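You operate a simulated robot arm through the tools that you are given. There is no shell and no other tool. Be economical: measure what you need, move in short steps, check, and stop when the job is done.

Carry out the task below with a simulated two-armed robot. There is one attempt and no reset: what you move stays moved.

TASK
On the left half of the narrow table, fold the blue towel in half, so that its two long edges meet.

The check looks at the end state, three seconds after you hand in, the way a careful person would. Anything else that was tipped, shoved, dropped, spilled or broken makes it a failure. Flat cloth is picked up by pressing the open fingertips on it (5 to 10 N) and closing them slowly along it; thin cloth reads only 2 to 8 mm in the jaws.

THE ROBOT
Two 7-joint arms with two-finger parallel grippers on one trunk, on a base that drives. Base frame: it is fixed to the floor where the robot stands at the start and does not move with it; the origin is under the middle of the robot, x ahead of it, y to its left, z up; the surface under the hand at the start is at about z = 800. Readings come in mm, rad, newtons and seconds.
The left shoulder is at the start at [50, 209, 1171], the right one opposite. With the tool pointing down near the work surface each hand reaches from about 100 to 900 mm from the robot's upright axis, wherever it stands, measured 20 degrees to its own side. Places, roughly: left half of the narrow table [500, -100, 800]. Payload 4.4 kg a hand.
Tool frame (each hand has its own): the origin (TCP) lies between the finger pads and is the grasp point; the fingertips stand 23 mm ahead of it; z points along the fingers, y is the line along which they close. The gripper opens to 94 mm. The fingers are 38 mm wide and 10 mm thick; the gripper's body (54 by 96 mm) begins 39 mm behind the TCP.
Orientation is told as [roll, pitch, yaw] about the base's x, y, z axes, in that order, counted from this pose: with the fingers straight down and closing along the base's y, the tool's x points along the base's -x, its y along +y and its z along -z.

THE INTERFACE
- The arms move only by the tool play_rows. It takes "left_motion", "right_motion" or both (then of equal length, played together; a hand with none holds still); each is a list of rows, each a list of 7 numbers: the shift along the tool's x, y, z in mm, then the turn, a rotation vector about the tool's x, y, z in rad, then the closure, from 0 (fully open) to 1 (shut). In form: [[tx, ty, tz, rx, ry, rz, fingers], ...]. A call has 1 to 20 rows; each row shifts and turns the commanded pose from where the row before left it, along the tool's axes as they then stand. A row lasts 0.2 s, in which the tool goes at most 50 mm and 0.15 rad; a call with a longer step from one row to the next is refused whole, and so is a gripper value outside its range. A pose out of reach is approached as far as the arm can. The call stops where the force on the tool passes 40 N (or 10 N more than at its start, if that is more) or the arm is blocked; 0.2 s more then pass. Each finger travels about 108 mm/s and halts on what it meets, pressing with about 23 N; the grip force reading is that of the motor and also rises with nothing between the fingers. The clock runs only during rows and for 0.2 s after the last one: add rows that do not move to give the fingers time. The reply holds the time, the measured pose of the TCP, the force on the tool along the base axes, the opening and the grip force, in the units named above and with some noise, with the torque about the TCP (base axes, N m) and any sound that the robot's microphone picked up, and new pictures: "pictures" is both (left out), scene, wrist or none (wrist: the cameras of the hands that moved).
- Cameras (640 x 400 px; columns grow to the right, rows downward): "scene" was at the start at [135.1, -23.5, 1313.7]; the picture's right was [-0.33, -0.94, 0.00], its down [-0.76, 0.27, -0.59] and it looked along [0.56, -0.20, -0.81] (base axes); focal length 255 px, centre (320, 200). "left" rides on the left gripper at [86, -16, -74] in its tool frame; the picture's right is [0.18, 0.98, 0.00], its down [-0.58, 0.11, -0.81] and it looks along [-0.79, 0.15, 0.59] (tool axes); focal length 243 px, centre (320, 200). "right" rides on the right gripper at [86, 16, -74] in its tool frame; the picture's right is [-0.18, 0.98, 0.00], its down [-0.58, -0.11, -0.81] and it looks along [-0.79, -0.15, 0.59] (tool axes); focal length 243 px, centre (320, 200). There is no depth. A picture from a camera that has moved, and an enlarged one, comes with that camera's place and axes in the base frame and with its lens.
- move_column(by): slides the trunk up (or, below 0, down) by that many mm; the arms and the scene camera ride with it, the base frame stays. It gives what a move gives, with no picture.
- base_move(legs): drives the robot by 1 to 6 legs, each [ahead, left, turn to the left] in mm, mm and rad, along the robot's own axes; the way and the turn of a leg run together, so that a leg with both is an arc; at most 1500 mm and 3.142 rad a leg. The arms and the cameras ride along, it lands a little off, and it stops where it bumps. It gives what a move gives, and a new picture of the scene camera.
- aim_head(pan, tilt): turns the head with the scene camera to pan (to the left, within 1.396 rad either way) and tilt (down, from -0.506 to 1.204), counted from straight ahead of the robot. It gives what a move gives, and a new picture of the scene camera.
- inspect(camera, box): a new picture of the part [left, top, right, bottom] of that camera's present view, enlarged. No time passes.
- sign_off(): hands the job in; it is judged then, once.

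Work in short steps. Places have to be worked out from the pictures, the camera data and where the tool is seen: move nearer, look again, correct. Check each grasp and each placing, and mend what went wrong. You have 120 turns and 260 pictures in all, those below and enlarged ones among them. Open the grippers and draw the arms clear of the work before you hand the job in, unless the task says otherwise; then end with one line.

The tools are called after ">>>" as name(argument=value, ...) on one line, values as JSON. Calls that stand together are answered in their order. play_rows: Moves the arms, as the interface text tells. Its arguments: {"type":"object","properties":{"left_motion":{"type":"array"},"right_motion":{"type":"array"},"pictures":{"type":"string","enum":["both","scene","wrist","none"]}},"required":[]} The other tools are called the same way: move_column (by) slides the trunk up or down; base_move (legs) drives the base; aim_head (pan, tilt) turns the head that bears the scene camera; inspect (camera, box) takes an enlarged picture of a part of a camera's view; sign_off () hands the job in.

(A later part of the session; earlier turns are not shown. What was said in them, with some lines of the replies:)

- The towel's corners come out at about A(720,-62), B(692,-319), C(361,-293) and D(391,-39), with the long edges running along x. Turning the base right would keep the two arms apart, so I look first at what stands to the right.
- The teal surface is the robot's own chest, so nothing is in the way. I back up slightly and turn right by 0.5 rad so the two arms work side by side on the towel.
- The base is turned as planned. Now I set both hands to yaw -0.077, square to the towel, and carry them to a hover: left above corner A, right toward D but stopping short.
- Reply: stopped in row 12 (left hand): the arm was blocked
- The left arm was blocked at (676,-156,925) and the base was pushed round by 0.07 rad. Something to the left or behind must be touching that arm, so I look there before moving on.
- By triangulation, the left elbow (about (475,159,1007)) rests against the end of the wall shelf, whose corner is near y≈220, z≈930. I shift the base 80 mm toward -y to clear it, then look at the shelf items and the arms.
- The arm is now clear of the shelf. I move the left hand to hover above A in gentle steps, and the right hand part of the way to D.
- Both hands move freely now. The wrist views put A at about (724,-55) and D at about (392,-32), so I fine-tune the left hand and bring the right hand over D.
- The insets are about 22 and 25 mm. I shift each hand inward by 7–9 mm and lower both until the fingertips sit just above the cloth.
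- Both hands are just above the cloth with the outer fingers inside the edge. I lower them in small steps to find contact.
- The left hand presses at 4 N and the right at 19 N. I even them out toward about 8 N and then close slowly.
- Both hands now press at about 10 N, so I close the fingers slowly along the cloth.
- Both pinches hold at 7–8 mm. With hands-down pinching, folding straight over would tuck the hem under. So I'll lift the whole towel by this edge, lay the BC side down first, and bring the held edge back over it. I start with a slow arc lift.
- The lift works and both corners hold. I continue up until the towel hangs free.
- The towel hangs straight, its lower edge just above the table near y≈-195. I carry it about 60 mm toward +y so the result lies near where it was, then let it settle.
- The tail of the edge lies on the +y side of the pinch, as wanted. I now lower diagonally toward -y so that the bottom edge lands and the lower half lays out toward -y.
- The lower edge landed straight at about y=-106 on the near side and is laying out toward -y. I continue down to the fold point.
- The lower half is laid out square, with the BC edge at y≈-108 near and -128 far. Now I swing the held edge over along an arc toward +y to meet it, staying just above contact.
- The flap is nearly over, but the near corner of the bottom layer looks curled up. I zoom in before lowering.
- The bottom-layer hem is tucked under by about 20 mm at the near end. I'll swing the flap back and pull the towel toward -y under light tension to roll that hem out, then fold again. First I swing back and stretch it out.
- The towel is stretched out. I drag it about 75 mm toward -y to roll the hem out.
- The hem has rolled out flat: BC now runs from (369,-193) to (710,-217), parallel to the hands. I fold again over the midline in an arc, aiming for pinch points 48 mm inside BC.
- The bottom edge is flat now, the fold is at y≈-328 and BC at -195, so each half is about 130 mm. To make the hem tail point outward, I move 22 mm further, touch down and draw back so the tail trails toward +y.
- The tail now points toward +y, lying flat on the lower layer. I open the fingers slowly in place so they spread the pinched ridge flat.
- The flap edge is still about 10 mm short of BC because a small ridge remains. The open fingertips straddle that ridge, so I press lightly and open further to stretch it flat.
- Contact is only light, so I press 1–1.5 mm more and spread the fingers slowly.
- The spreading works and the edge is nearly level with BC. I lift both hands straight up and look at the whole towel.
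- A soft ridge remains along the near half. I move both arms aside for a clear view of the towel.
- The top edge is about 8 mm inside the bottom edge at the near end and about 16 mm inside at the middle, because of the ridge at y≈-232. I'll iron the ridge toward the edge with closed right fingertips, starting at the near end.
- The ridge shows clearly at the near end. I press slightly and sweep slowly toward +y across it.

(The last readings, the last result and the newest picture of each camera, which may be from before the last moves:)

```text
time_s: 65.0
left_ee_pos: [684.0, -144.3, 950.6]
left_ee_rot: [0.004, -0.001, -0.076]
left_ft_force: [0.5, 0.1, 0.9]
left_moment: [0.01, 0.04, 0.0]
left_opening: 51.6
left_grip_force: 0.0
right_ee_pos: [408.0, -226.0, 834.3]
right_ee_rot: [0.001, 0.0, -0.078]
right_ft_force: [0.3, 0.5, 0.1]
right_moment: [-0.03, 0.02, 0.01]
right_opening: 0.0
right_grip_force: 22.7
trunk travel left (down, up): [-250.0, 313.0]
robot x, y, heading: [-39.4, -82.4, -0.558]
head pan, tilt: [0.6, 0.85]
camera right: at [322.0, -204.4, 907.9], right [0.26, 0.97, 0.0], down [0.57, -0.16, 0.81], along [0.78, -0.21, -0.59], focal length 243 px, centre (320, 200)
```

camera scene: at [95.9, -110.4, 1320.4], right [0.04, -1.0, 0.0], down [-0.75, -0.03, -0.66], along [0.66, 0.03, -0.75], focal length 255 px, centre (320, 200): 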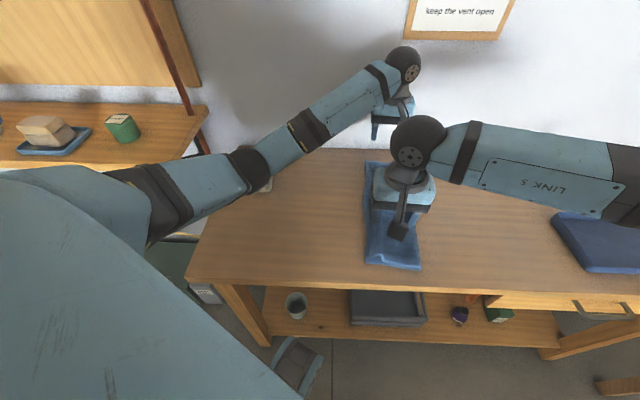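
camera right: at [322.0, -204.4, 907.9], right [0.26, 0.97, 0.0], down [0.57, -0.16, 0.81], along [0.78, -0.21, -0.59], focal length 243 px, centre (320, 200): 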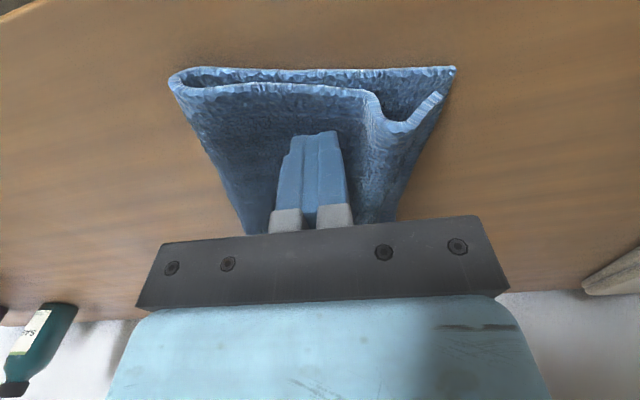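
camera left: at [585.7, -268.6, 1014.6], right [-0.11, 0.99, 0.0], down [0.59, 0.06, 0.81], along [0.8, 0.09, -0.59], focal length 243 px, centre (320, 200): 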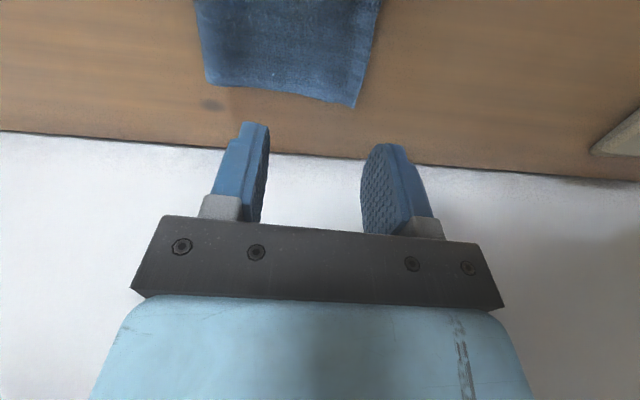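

The whole near end slid along with the finger instead of just the ridge. I lift off and look.

>>> play_rows(right_motion=[[0, 0, -10, 0, 0, 0, 1], [0, 0, -35, 0, 0, 0, 1], [0, 0, -40, 0, 0, 0, 1], [0, -40, -30, 0, 0, 0, 1], [0, -45, 0, 0, 0, 0, 0.7], [0, -45, 0, 0, 0, 0, 0.7], [0, -45, 0, 0, 0, 0, 0.7], [0, 0, 0, 0, 0, 0, 0.7]], pictures="none")

>>> inspect(camera="scene", box=[310, 140, 470, 290])

```text
time_s: 66.8
left_ee_pos: [682.9, -143.1, 949.8]
left_ee_rot: [0.005, 0.0, -0.078]
left_ft_force: [-0.6, 0.2, 0.0]
left_moment: [-0.02, 0.01, -0.03]
left_opening: 51.5
left_grip_force: 0.0
right_ee_pos: [391.2, -400.3, 947.9]
right_ee_rot: [0.005, -0.001, -0.074]
right_ft_force: [-0.5, -0.1, 0.6]
right_moment: [0.01, 0.03, -0.01]
right_opening: 28.1
right_grip_force: 0.1
trunk travel left (down, up): [-250.0, 313.0]
robot x, y, heading: [-37.3, -76.8, -0.556]
head pan, tilt: [0.6, 0.85]
```

```text
2.67 times, centred on (390, 215) of scene
camera zoom: at [94.5, -114.0, 1320.5], right [0.04, -1.0, 0.0], down [-0.75, -0.03, -0.66], along [0.66, 0.03, -0.75], focal length 680 px, centre (133, 160)
```

zoom: 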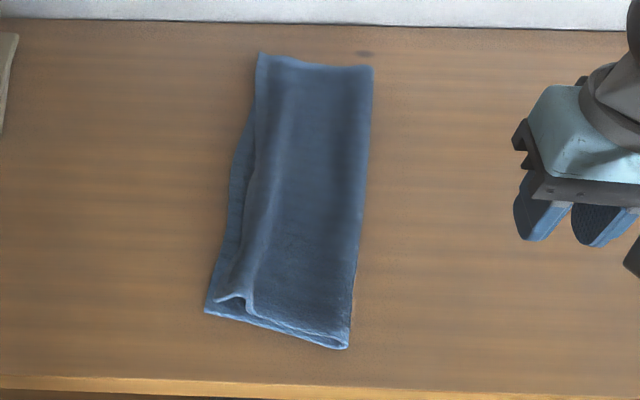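

The towel just turned as a whole, by about 0.14 rad, and its shape is intact. I use the balanced spreading instead: right fingers straddling the ridge at about (405,-192), yaw matched to the edge.

>>> play_rows(right_motion=[[0, 0, 0, 0, 0, 0.135, 0.78], [6, 41.2, 0, 0, 0, 0, 0.78], [6, 41.2, 0, 0, 0, 0, 0.78], [6, 41.2, 0, 0, 0, 0, 0.78], [6, 41.2, 10, 0, 0, 0, 0.78], [6, 41.2, 10, 0, 0, 0, 0.78], [0, 0, 35, 0, 0, 0, 0.78], [0, 0, 35, 0, 0, 0, 0.78], [0, 0, 13, 0, 0, 0, 0.78], [0, 0, 0, 0, 0, 0, 0.78]], pictures="wrist")

```text
time_s: 69.0
left_ee_pos: [683.4, -143.1, 949.8]
left_ee_rot: [0.002, 0.0, -0.078]
left_ft_force: [1.0, 0.1, -0.6]
left_moment: [0.05, -0.03, 0.03]
left_opening: 51.5
left_grip_force: 0.1
right_ee_pos: [407.6, -192.2, 845.8]
right_ee_rot: [0.002, -0.002, -0.213]
right_ft_force: [0.2, 0.1, -0.2]
right_moment: [0.01, 0.01, 0.04]
right_opening: 20.5
right_grip_force: 0.1
trunk travel left (down, up): [-250.0, 313.0]
robot x, y, heading: [-39.1, -82.2, -0.557]
head pan, tilt: [0.6, 0.85]
camera right: at [326.9, -158.9, 919.5], right [0.39, 0.92, 0.0], down [0.54, -0.23, 0.81], along [0.74, -0.31, -0.59], focal length 243 px, centre (320, 200)
```

right: 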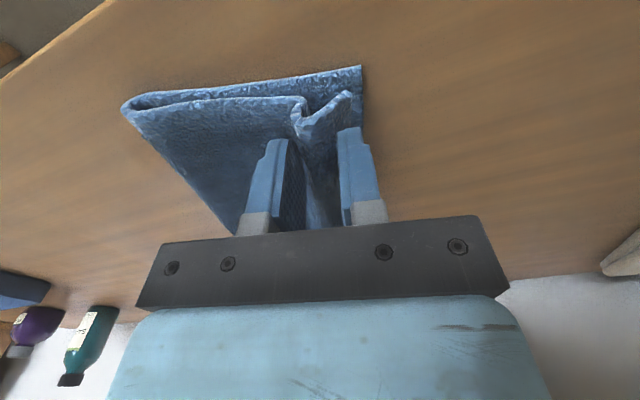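

The ridge sits between the fingers. I shift 3 mm inward and lower until I get a firm touch.

>>> play_rows(right_motion=[[0, -3, 5, 0, 0, 0, 0.78], [0, 0, 5, 0, 0, 0, 0.78], [0, 0, 3, 0, 0, 0, 0.78], [0, 0, 2, 0, 0, 0, 0.78], [0, 0, 1.5, 0, 0, 0, 0.78], [0, 0, 0, 0, 0, 0, 0.78]], pictures="none")

>>> inspect(camera="right", box=[100, 20, 420, 240])

```text
time_s: 70.5
left_ee_pos: [683.9, -142.8, 950.1]
left_ee_rot: [0.001, -0.001, -0.078]
left_ft_force: [0.1, 0.7, -0.5]
left_moment: [0.01, -0.01, 0.02]
left_opening: 51.7
left_grip_force: 0.0
right_ee_pos: [404.7, -196.4, 828.8]
right_ee_rot: [0.003, -0.002, -0.211]
right_ft_force: [-2.5, -3.7, 16.2]
right_moment: [-0.16, 0.09, 0.01]
right_opening: 20.6
right_grip_force: 0.0
trunk travel left (down, up): [-250.0, 313.0]
robot x, y, heading: [-37.4, -78.7, -0.553]
head pan, tilt: [0.6, 0.85]
```

```text
1.82 times, centred on (260, 130) of right
camera zoom: at [325.0, -162.7, 903.2], right [0.39, 0.92, 0.0], down [0.54, -0.23, 0.81], along [0.74, -0.31, -0.59], focal length 441 px, centre (429, 327)
```

zoom: 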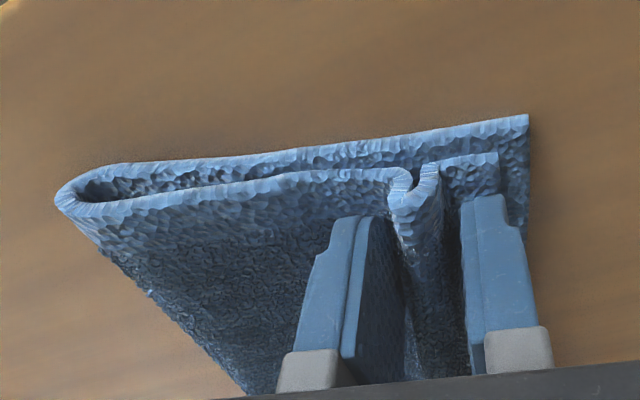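

It is pressed at 16 N with one finger on each side of the ridge. I spread the fingers slowly.

>>> play_rows(right_motion=[[0, 0, 0, 0, 0, 0, 0.76], [0, 0, 0, 0, 0, 0, 0.74], [0, 0, 0, 0, 0, 0, 0.72], [0, 0, 0, 0, 0, 0, 0.7], [0, 0, 0, 0, 0, 0, 0.68], [0, 0, 0, 0, 0, 0, 0.66], [0, 0, 0, 0, 0, 0, 0.64], [0, 0, 0, 0, 0, 0, 0.62], [0, 0, 0, 0, 0, 0, 0.6], [0, 0, 0, 0, 0, 0, 0.6]], pictures="none")

>>> inspect(camera="right", box=[100, 20, 420, 240])

```text
time_s: 72.7
left_ee_pos: [683.6, -143.9, 950.9]
left_ee_rot: [0.001, -0.002, -0.075]
left_ft_force: [-0.9, 0.1, 0.6]
left_moment: [0.01, 0.02, -0.02]
left_opening: 51.9
left_grip_force: 0.1
right_ee_pos: [405.9, -196.6, 828.7]
right_ee_rot: [0.002, -0.001, -0.212]
right_ft_force: [0.8, 2.8, 19.4]
right_moment: [0.02, 0.03, 0.02]
right_opening: 32.2
right_grip_force: 0.1
trunk travel left (down, up): [-250.0, 313.0]
robot x, y, heading: [-39.3, -78.1, -0.56]
head pan, tilt: [0.6, 0.85]
```

```text
1.82 times, centred on (260, 130) of right
camera zoom: at [324.7, -162.5, 902.9], right [0.39, 0.92, 0.0], down [0.54, -0.23, 0.81], along [0.74, -0.31, -0.59], focal length 441 px, centre (429, 327)
```

zoom: 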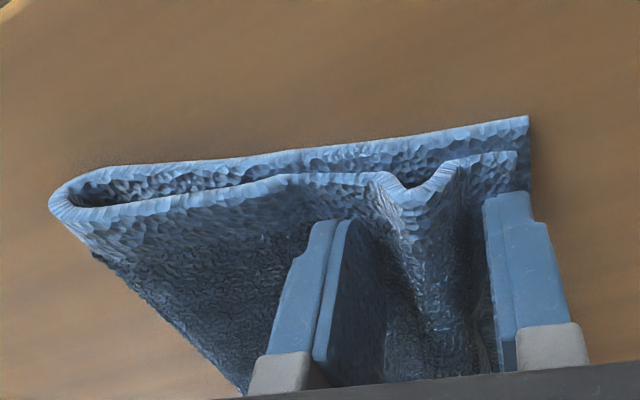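

The edge is now about 4 mm from BC, so I spread a little more.

>>> play_rows(right_motion=[[0, 0, 0, 0, 0, 0, 0.58], [0, 0, 0, 0, 0, 0, 0.56], [0, 0, 0, 0, 0, 0, 0.54], [0, 0, 0, 0, 0, 0, 0.52], [0, 0, 0, 0, 0, 0, 0.52]], pictures="none")

>>> inspect(camera="right", box=[100, 20, 420, 240])

```text
time_s: 73.8
left_ee_pos: [684.1, -143.1, 950.1]
left_ee_rot: [0.001, -0.003, -0.078]
left_ft_force: [-0.4, -0.1, 0.2]
left_moment: [0.01, 0.03, 0.04]
left_opening: 51.7
left_grip_force: 0.0
right_ee_pos: [405.4, -195.3, 828.8]
right_ee_rot: [0.004, -0.003, -0.211]
right_ft_force: [0.4, 3.1, 19.0]
right_moment: [-0.07, 0.08, -0.04]
right_opening: 39.5
right_grip_force: 0.0
trunk travel left (down, up): [-250.0, 313.0]
robot x, y, heading: [-35.6, -79.8, -0.559]
head pan, tilt: [0.6, 0.85]
```

```text
1.82 times, centred on (260, 130) of right
camera zoom: at [324.8, -162.6, 902.9], right [0.39, 0.92, 0.0], down [0.54, -0.23, 0.81], along [0.74, -0.31, -0.59], focal length 441 px, centre (429, 327)
```

zoom: 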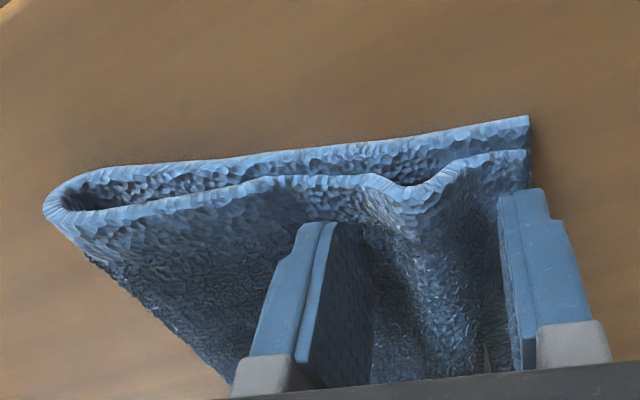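

The edges now meet at the near end. I lift and move 120 mm along the edge to the middle to repeat.

>>> play_rows(right_motion=[[0, 0, -10, 0, 0, 0, 0.52], [0, 0, -30, 0, 0, 0, 0.6], [-40, 0, 0, 0, 0, 0, 0.78], [-40, 0, 0, 0, 0, 0, 0.78], [-40, 0, 0, 0, 0, 0, 0.78], [0, 0, 15, 0, 0, 0, 0.78], [0, 0, 0, 0, 0, 0, 0.78]], pictures="both")

>>> inspect(camera="right", box=[150, 0, 470, 240])

```text
time_s: 75.5
left_ee_pos: [683.1, -142.4, 950.3]
left_ee_rot: [0.004, -0.002, -0.077]
left_ft_force: [-0.3, -0.9, -0.3]
left_moment: [-0.03, 0.0, 0.02]
left_opening: 52.0
left_grip_force: 0.1
right_ee_pos: [523.1, -220.9, 853.2]
right_ee_rot: [0.003, -0.002, -0.21]
right_ft_force: [0.0, -0.6, 0.3]
right_moment: [0.01, 0.02, 0.01]
right_opening: 20.9
right_grip_force: 0.1
trunk travel left (down, up): [-250.0, 313.0]
robot x, y, heading: [-37.7, -79.1, -0.553]
head pan, tilt: [0.6, 0.85]
camera scene: at [94.2, -113.9, 1320.6], right [0.04, -1.0, 0.0], down [-0.75, -0.03, -0.66], along [0.66, 0.03, -0.75], focal length 255 px, centre (320, 200)
camera right: at [442.3, -187.3, 928.3], right [0.39, 0.92, 0.0], down [0.54, -0.23, 0.81], along [0.74, -0.31, -0.59], focal length 243 px, centre (320, 200)
```

scene: 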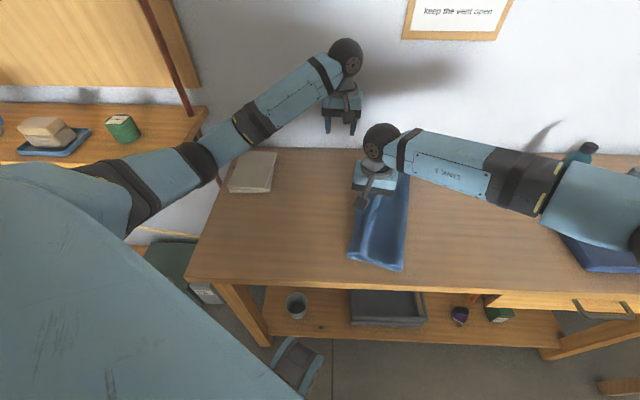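
right: 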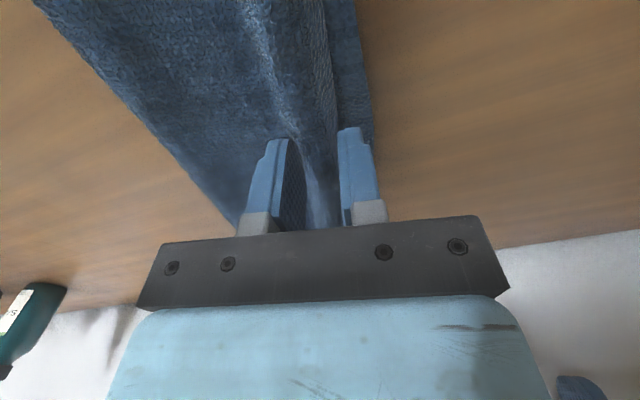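

```text
1.67 times, centred on (310, 120) of right
camera zoom: at [442.3, -187.3, 928.3], right [0.39, 0.92, 0.0], down [0.54, -0.23, 0.81], along [0.74, -0.31, -0.59], focal length 404 px, centre (337, 333)
```

zoom: 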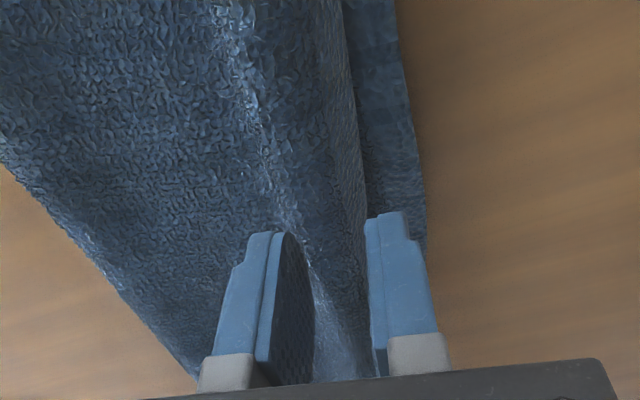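

At the middle, the crest is 22 mm to the -y side of the TCP, the top edge 10 mm to the +y side and BC 31 mm. I shift 14 mm inward, press and spread there.

>>> play_rows(right_motion=[[0, -7, 0, 0, 0, 0, 0.78], [0, -7, 5, 0, 0, 0, 0.78], [0, 0, 7, 0, 0, 0, 0.78], [0, 0, 6, 0, 0, 0, 0.78], [0, 0, 3, 0, 0, 0, 0.78], [0, 0, 2, 0, 0, 0, 0.78], [0, 0, 1, 0, 0, 0, 0.78], [0, 0, 0, 0, 0, 0, 0.78]], pictures="none")

>>> inspect(camera="right", box=[150, 0, 470, 240])

```text
time_s: 77.2
left_ee_pos: [682.9, -143.0, 950.6]
left_ee_rot: [0.004, -0.001, -0.077]
left_ft_force: [0.2, -0.5, 0.0]
left_moment: [-0.02, 0.0, -0.04]
left_opening: 51.9
left_grip_force: 0.1
right_ee_pos: [519.6, -234.8, 829.2]
right_ee_rot: [0.004, -0.002, -0.21]
right_ft_force: [-3.1, 0.7, 10.7]
right_moment: [0.05, 0.03, 0.01]
right_opening: 20.7
right_grip_force: 0.0
trunk travel left (down, up): [-250.0, 313.0]
robot x, y, heading: [-37.4, -78.4, -0.562]
head pan, tilt: [0.6, 0.85]
```

```text
1.67 times, centred on (310, 120) of right
camera zoom: at [439.2, -201.5, 903.6], right [0.39, 0.92, 0.0], down [0.54, -0.23, 0.81], along [0.75, -0.31, -0.59], focal length 404 px, centre (337, 333)
```

zoom: 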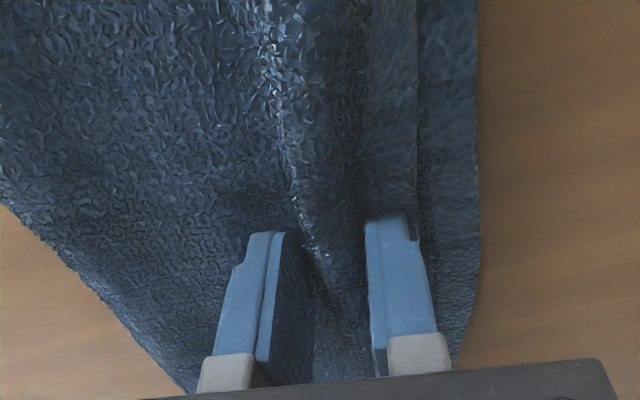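

The finger is right on the top layer's hem and presses at 11 N. I press 0.5 mm more and spread slowly.

>>> play_rows(right_motion=[[0, 0, 0.5, 0, 0, 0, 0.76], [0, 0, 0, 0, 0, 0, 0.74], [0, 0, 0, 0, 0, 0, 0.72], [0, 0, 0, 0, 0, 0, 0.7], [0, 0, 0, 0, 0, 0, 0.68], [0, 0, 0, 0, 0, 0, 0.66], [0, 0, 0, 0, 0, 0, 0.64], [0, 0, 0, 0, 0, 0, 0.62], [0, 0, 0, 0, 0, 0, 0.6], [0, 0, 0, 0, 0, 0, 0.57], [0, 0, 0, 0, 0, 0, 0.54], [0, 0, 0, 0, 0, 0, 0.52], [0, 0, 0, 0, 0, 0, 0.5], [0, 0, 0, 0, 0, 0, 0.5]], pictures="none")

>>> inspect(camera="right", box=[150, 0, 470, 240])

```text
time_s: 80.2
left_ee_pos: [682.7, -142.5, 950.8]
left_ee_rot: [0.002, 0.0, -0.076]
left_ft_force: [0.1, -0.2, -0.2]
left_moment: [-0.03, 0.02, -0.01]
left_opening: 51.8
left_grip_force: 0.2
right_ee_pos: [519.3, -234.0, 828.5]
right_ee_rot: [0.003, -0.001, -0.212]
right_ft_force: [1.0, 1.4, 18.8]
right_moment: [0.02, -0.02, 0.02]
right_opening: 40.0
right_grip_force: 0.0
trunk travel left (down, up): [-250.0, 313.0]
robot x, y, heading: [-40.0, -78.1, -0.56]
head pan, tilt: [0.6, 0.85]
```

```text
1.67 times, centred on (310, 120) of right
camera zoom: at [439.0, -201.1, 903.0], right [0.39, 0.92, 0.0], down [0.54, -0.23, 0.81], along [0.75, -0.31, -0.59], focal length 404 px, centre (337, 333)
```

zoom: 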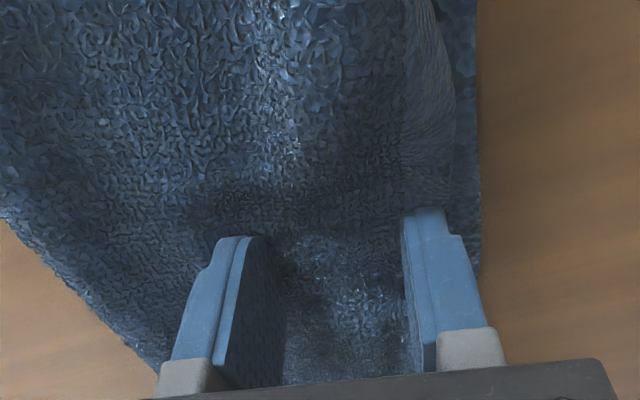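

Here the edge moved to within a few millimetres of BC. I lift off and pull the right arm aside for an overall look.

>>> play_rows(right_motion=[[0, 0, -8, 0, 0, 0, 0.5], [0, 0, -30, 0, 0, 0, 0.5], [0, 0, -40, 0, 0, 0, 0.5], [0, -30, -40, 0, 0, 0, 0.5], [10, -45, 0, 0, 0, 0, 0.5], [10, -45, 0, 0, 0, 0, 0.5], [10, -45, 0, 0, 0, 0, 0.5], [10, -35, 0, 0, 0, 0, 0.5], [0, 0, 0, 0, 0, 0, 0.5]], pictures="none")

>>> inspect(camera="scene", box=[310, 140, 470, 290])

```text
time_s: 82.2
left_ee_pos: [683.0, -143.3, 950.6]
left_ee_rot: [0.003, -0.002, -0.075]
left_ft_force: [0.1, -0.7, -1.2]
left_moment: [0.01, -0.03, -0.02]
left_opening: 51.5
left_grip_force: 0.1
right_ee_pos: [437.4, -422.6, 948.4]
right_ee_rot: [0.003, 0.0, -0.21]
right_ft_force: [0.2, 1.1, -0.3]
right_moment: [0.03, 0.04, 0.0]
right_opening: 47.1
right_grip_force: 0.1
trunk travel left (down, up): [-250.0, 313.0]
robot x, y, heading: [-36.5, -80.7, -0.562]
head pan, tilt: [0.6, 0.85]
```

```text
2.67 times, centred on (390, 215) of scene
camera zoom: at [93.9, -113.7, 1320.6], right [0.04, -1.0, 0.0], down [-0.75, -0.03, -0.66], along [0.66, 0.03, -0.75], focal length 680 px, centre (133, 160)
```

zoom: 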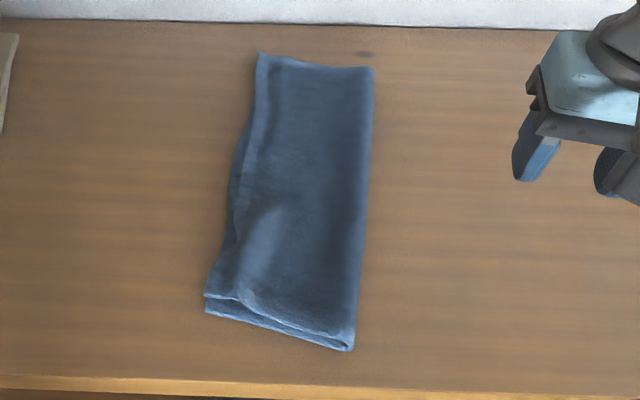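

The towel is folded in half and its long edges meet within a few millimetres. I open the grippers fully and raise both arms clear.

>>> play_rows(left_motion=[[0, 0, -30, 0, 0, 0, 0.2], [0, 0, -30, 0, 0, 0, 0], [10, 0, -20, 0, 0, 0, 0], [0, 0, 0, 0, 0, 0, 0]], right_motion=[[0, 0, -30, 0, 0, 0, 0.2], [0, -20, -30, 0, 0, 0, 0], [0, -20, -20, 0, 0, 0, 0], [0, 0, 0, 0, 0, 0, 0]], pictures="scene")

```text
time_s: 83.2
left_ee_pos: [674.5, -141.4, 1029.8]
left_ee_rot: [-0.001, 0.001, -0.075]
left_ft_force: [0.2, -1.2, -0.4]
left_moment: [0.03, 0.0, 0.0]
left_opening: 93.9
left_grip_force: 0.0
right_ee_pos: [433.2, -460.7, 1028.7]
right_ee_rot: [0.0, -0.001, -0.212]
right_ft_force: [0.3, 0.7, -0.4]
right_moment: [0.04, 0.0, 0.01]
right_opening: 94.1
right_grip_force: 0.1
trunk travel left (down, up): [-250.0, 313.0]
robot x, y, heading: [-37.6, -80.3, -0.557]
head pan, tilt: [0.6, 0.85]
camera scene: at [96.1, -110.3, 1320.4], right [0.04, -1.0, 0.0], down [-0.75, -0.03, -0.66], along [0.66, 0.03, -0.75], focal length 255 px, centre (320, 200)
```

scene: 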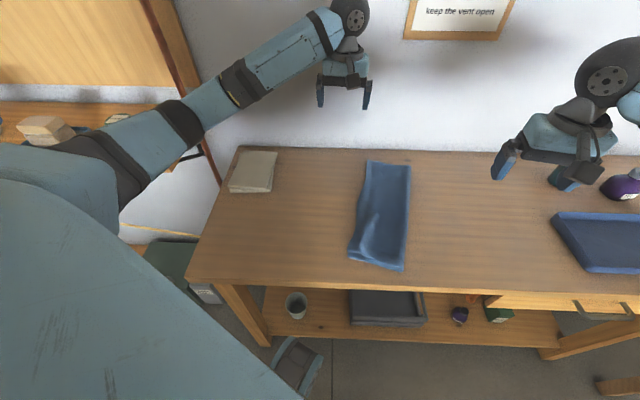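

The towel lies folded, both arms are clear, and nothing else looks disturbed, so I hand in the job.

>>> sign_off()

```text
The job is handed in.
```

The blue towel is folded in half on the left half of the narrow table, its two long edges meeting to within about 5 mm; it lies turned about 0.14 rad from where it was, and the left elbow bumped what I took to be the wall shelf once, with nothing seen to move.
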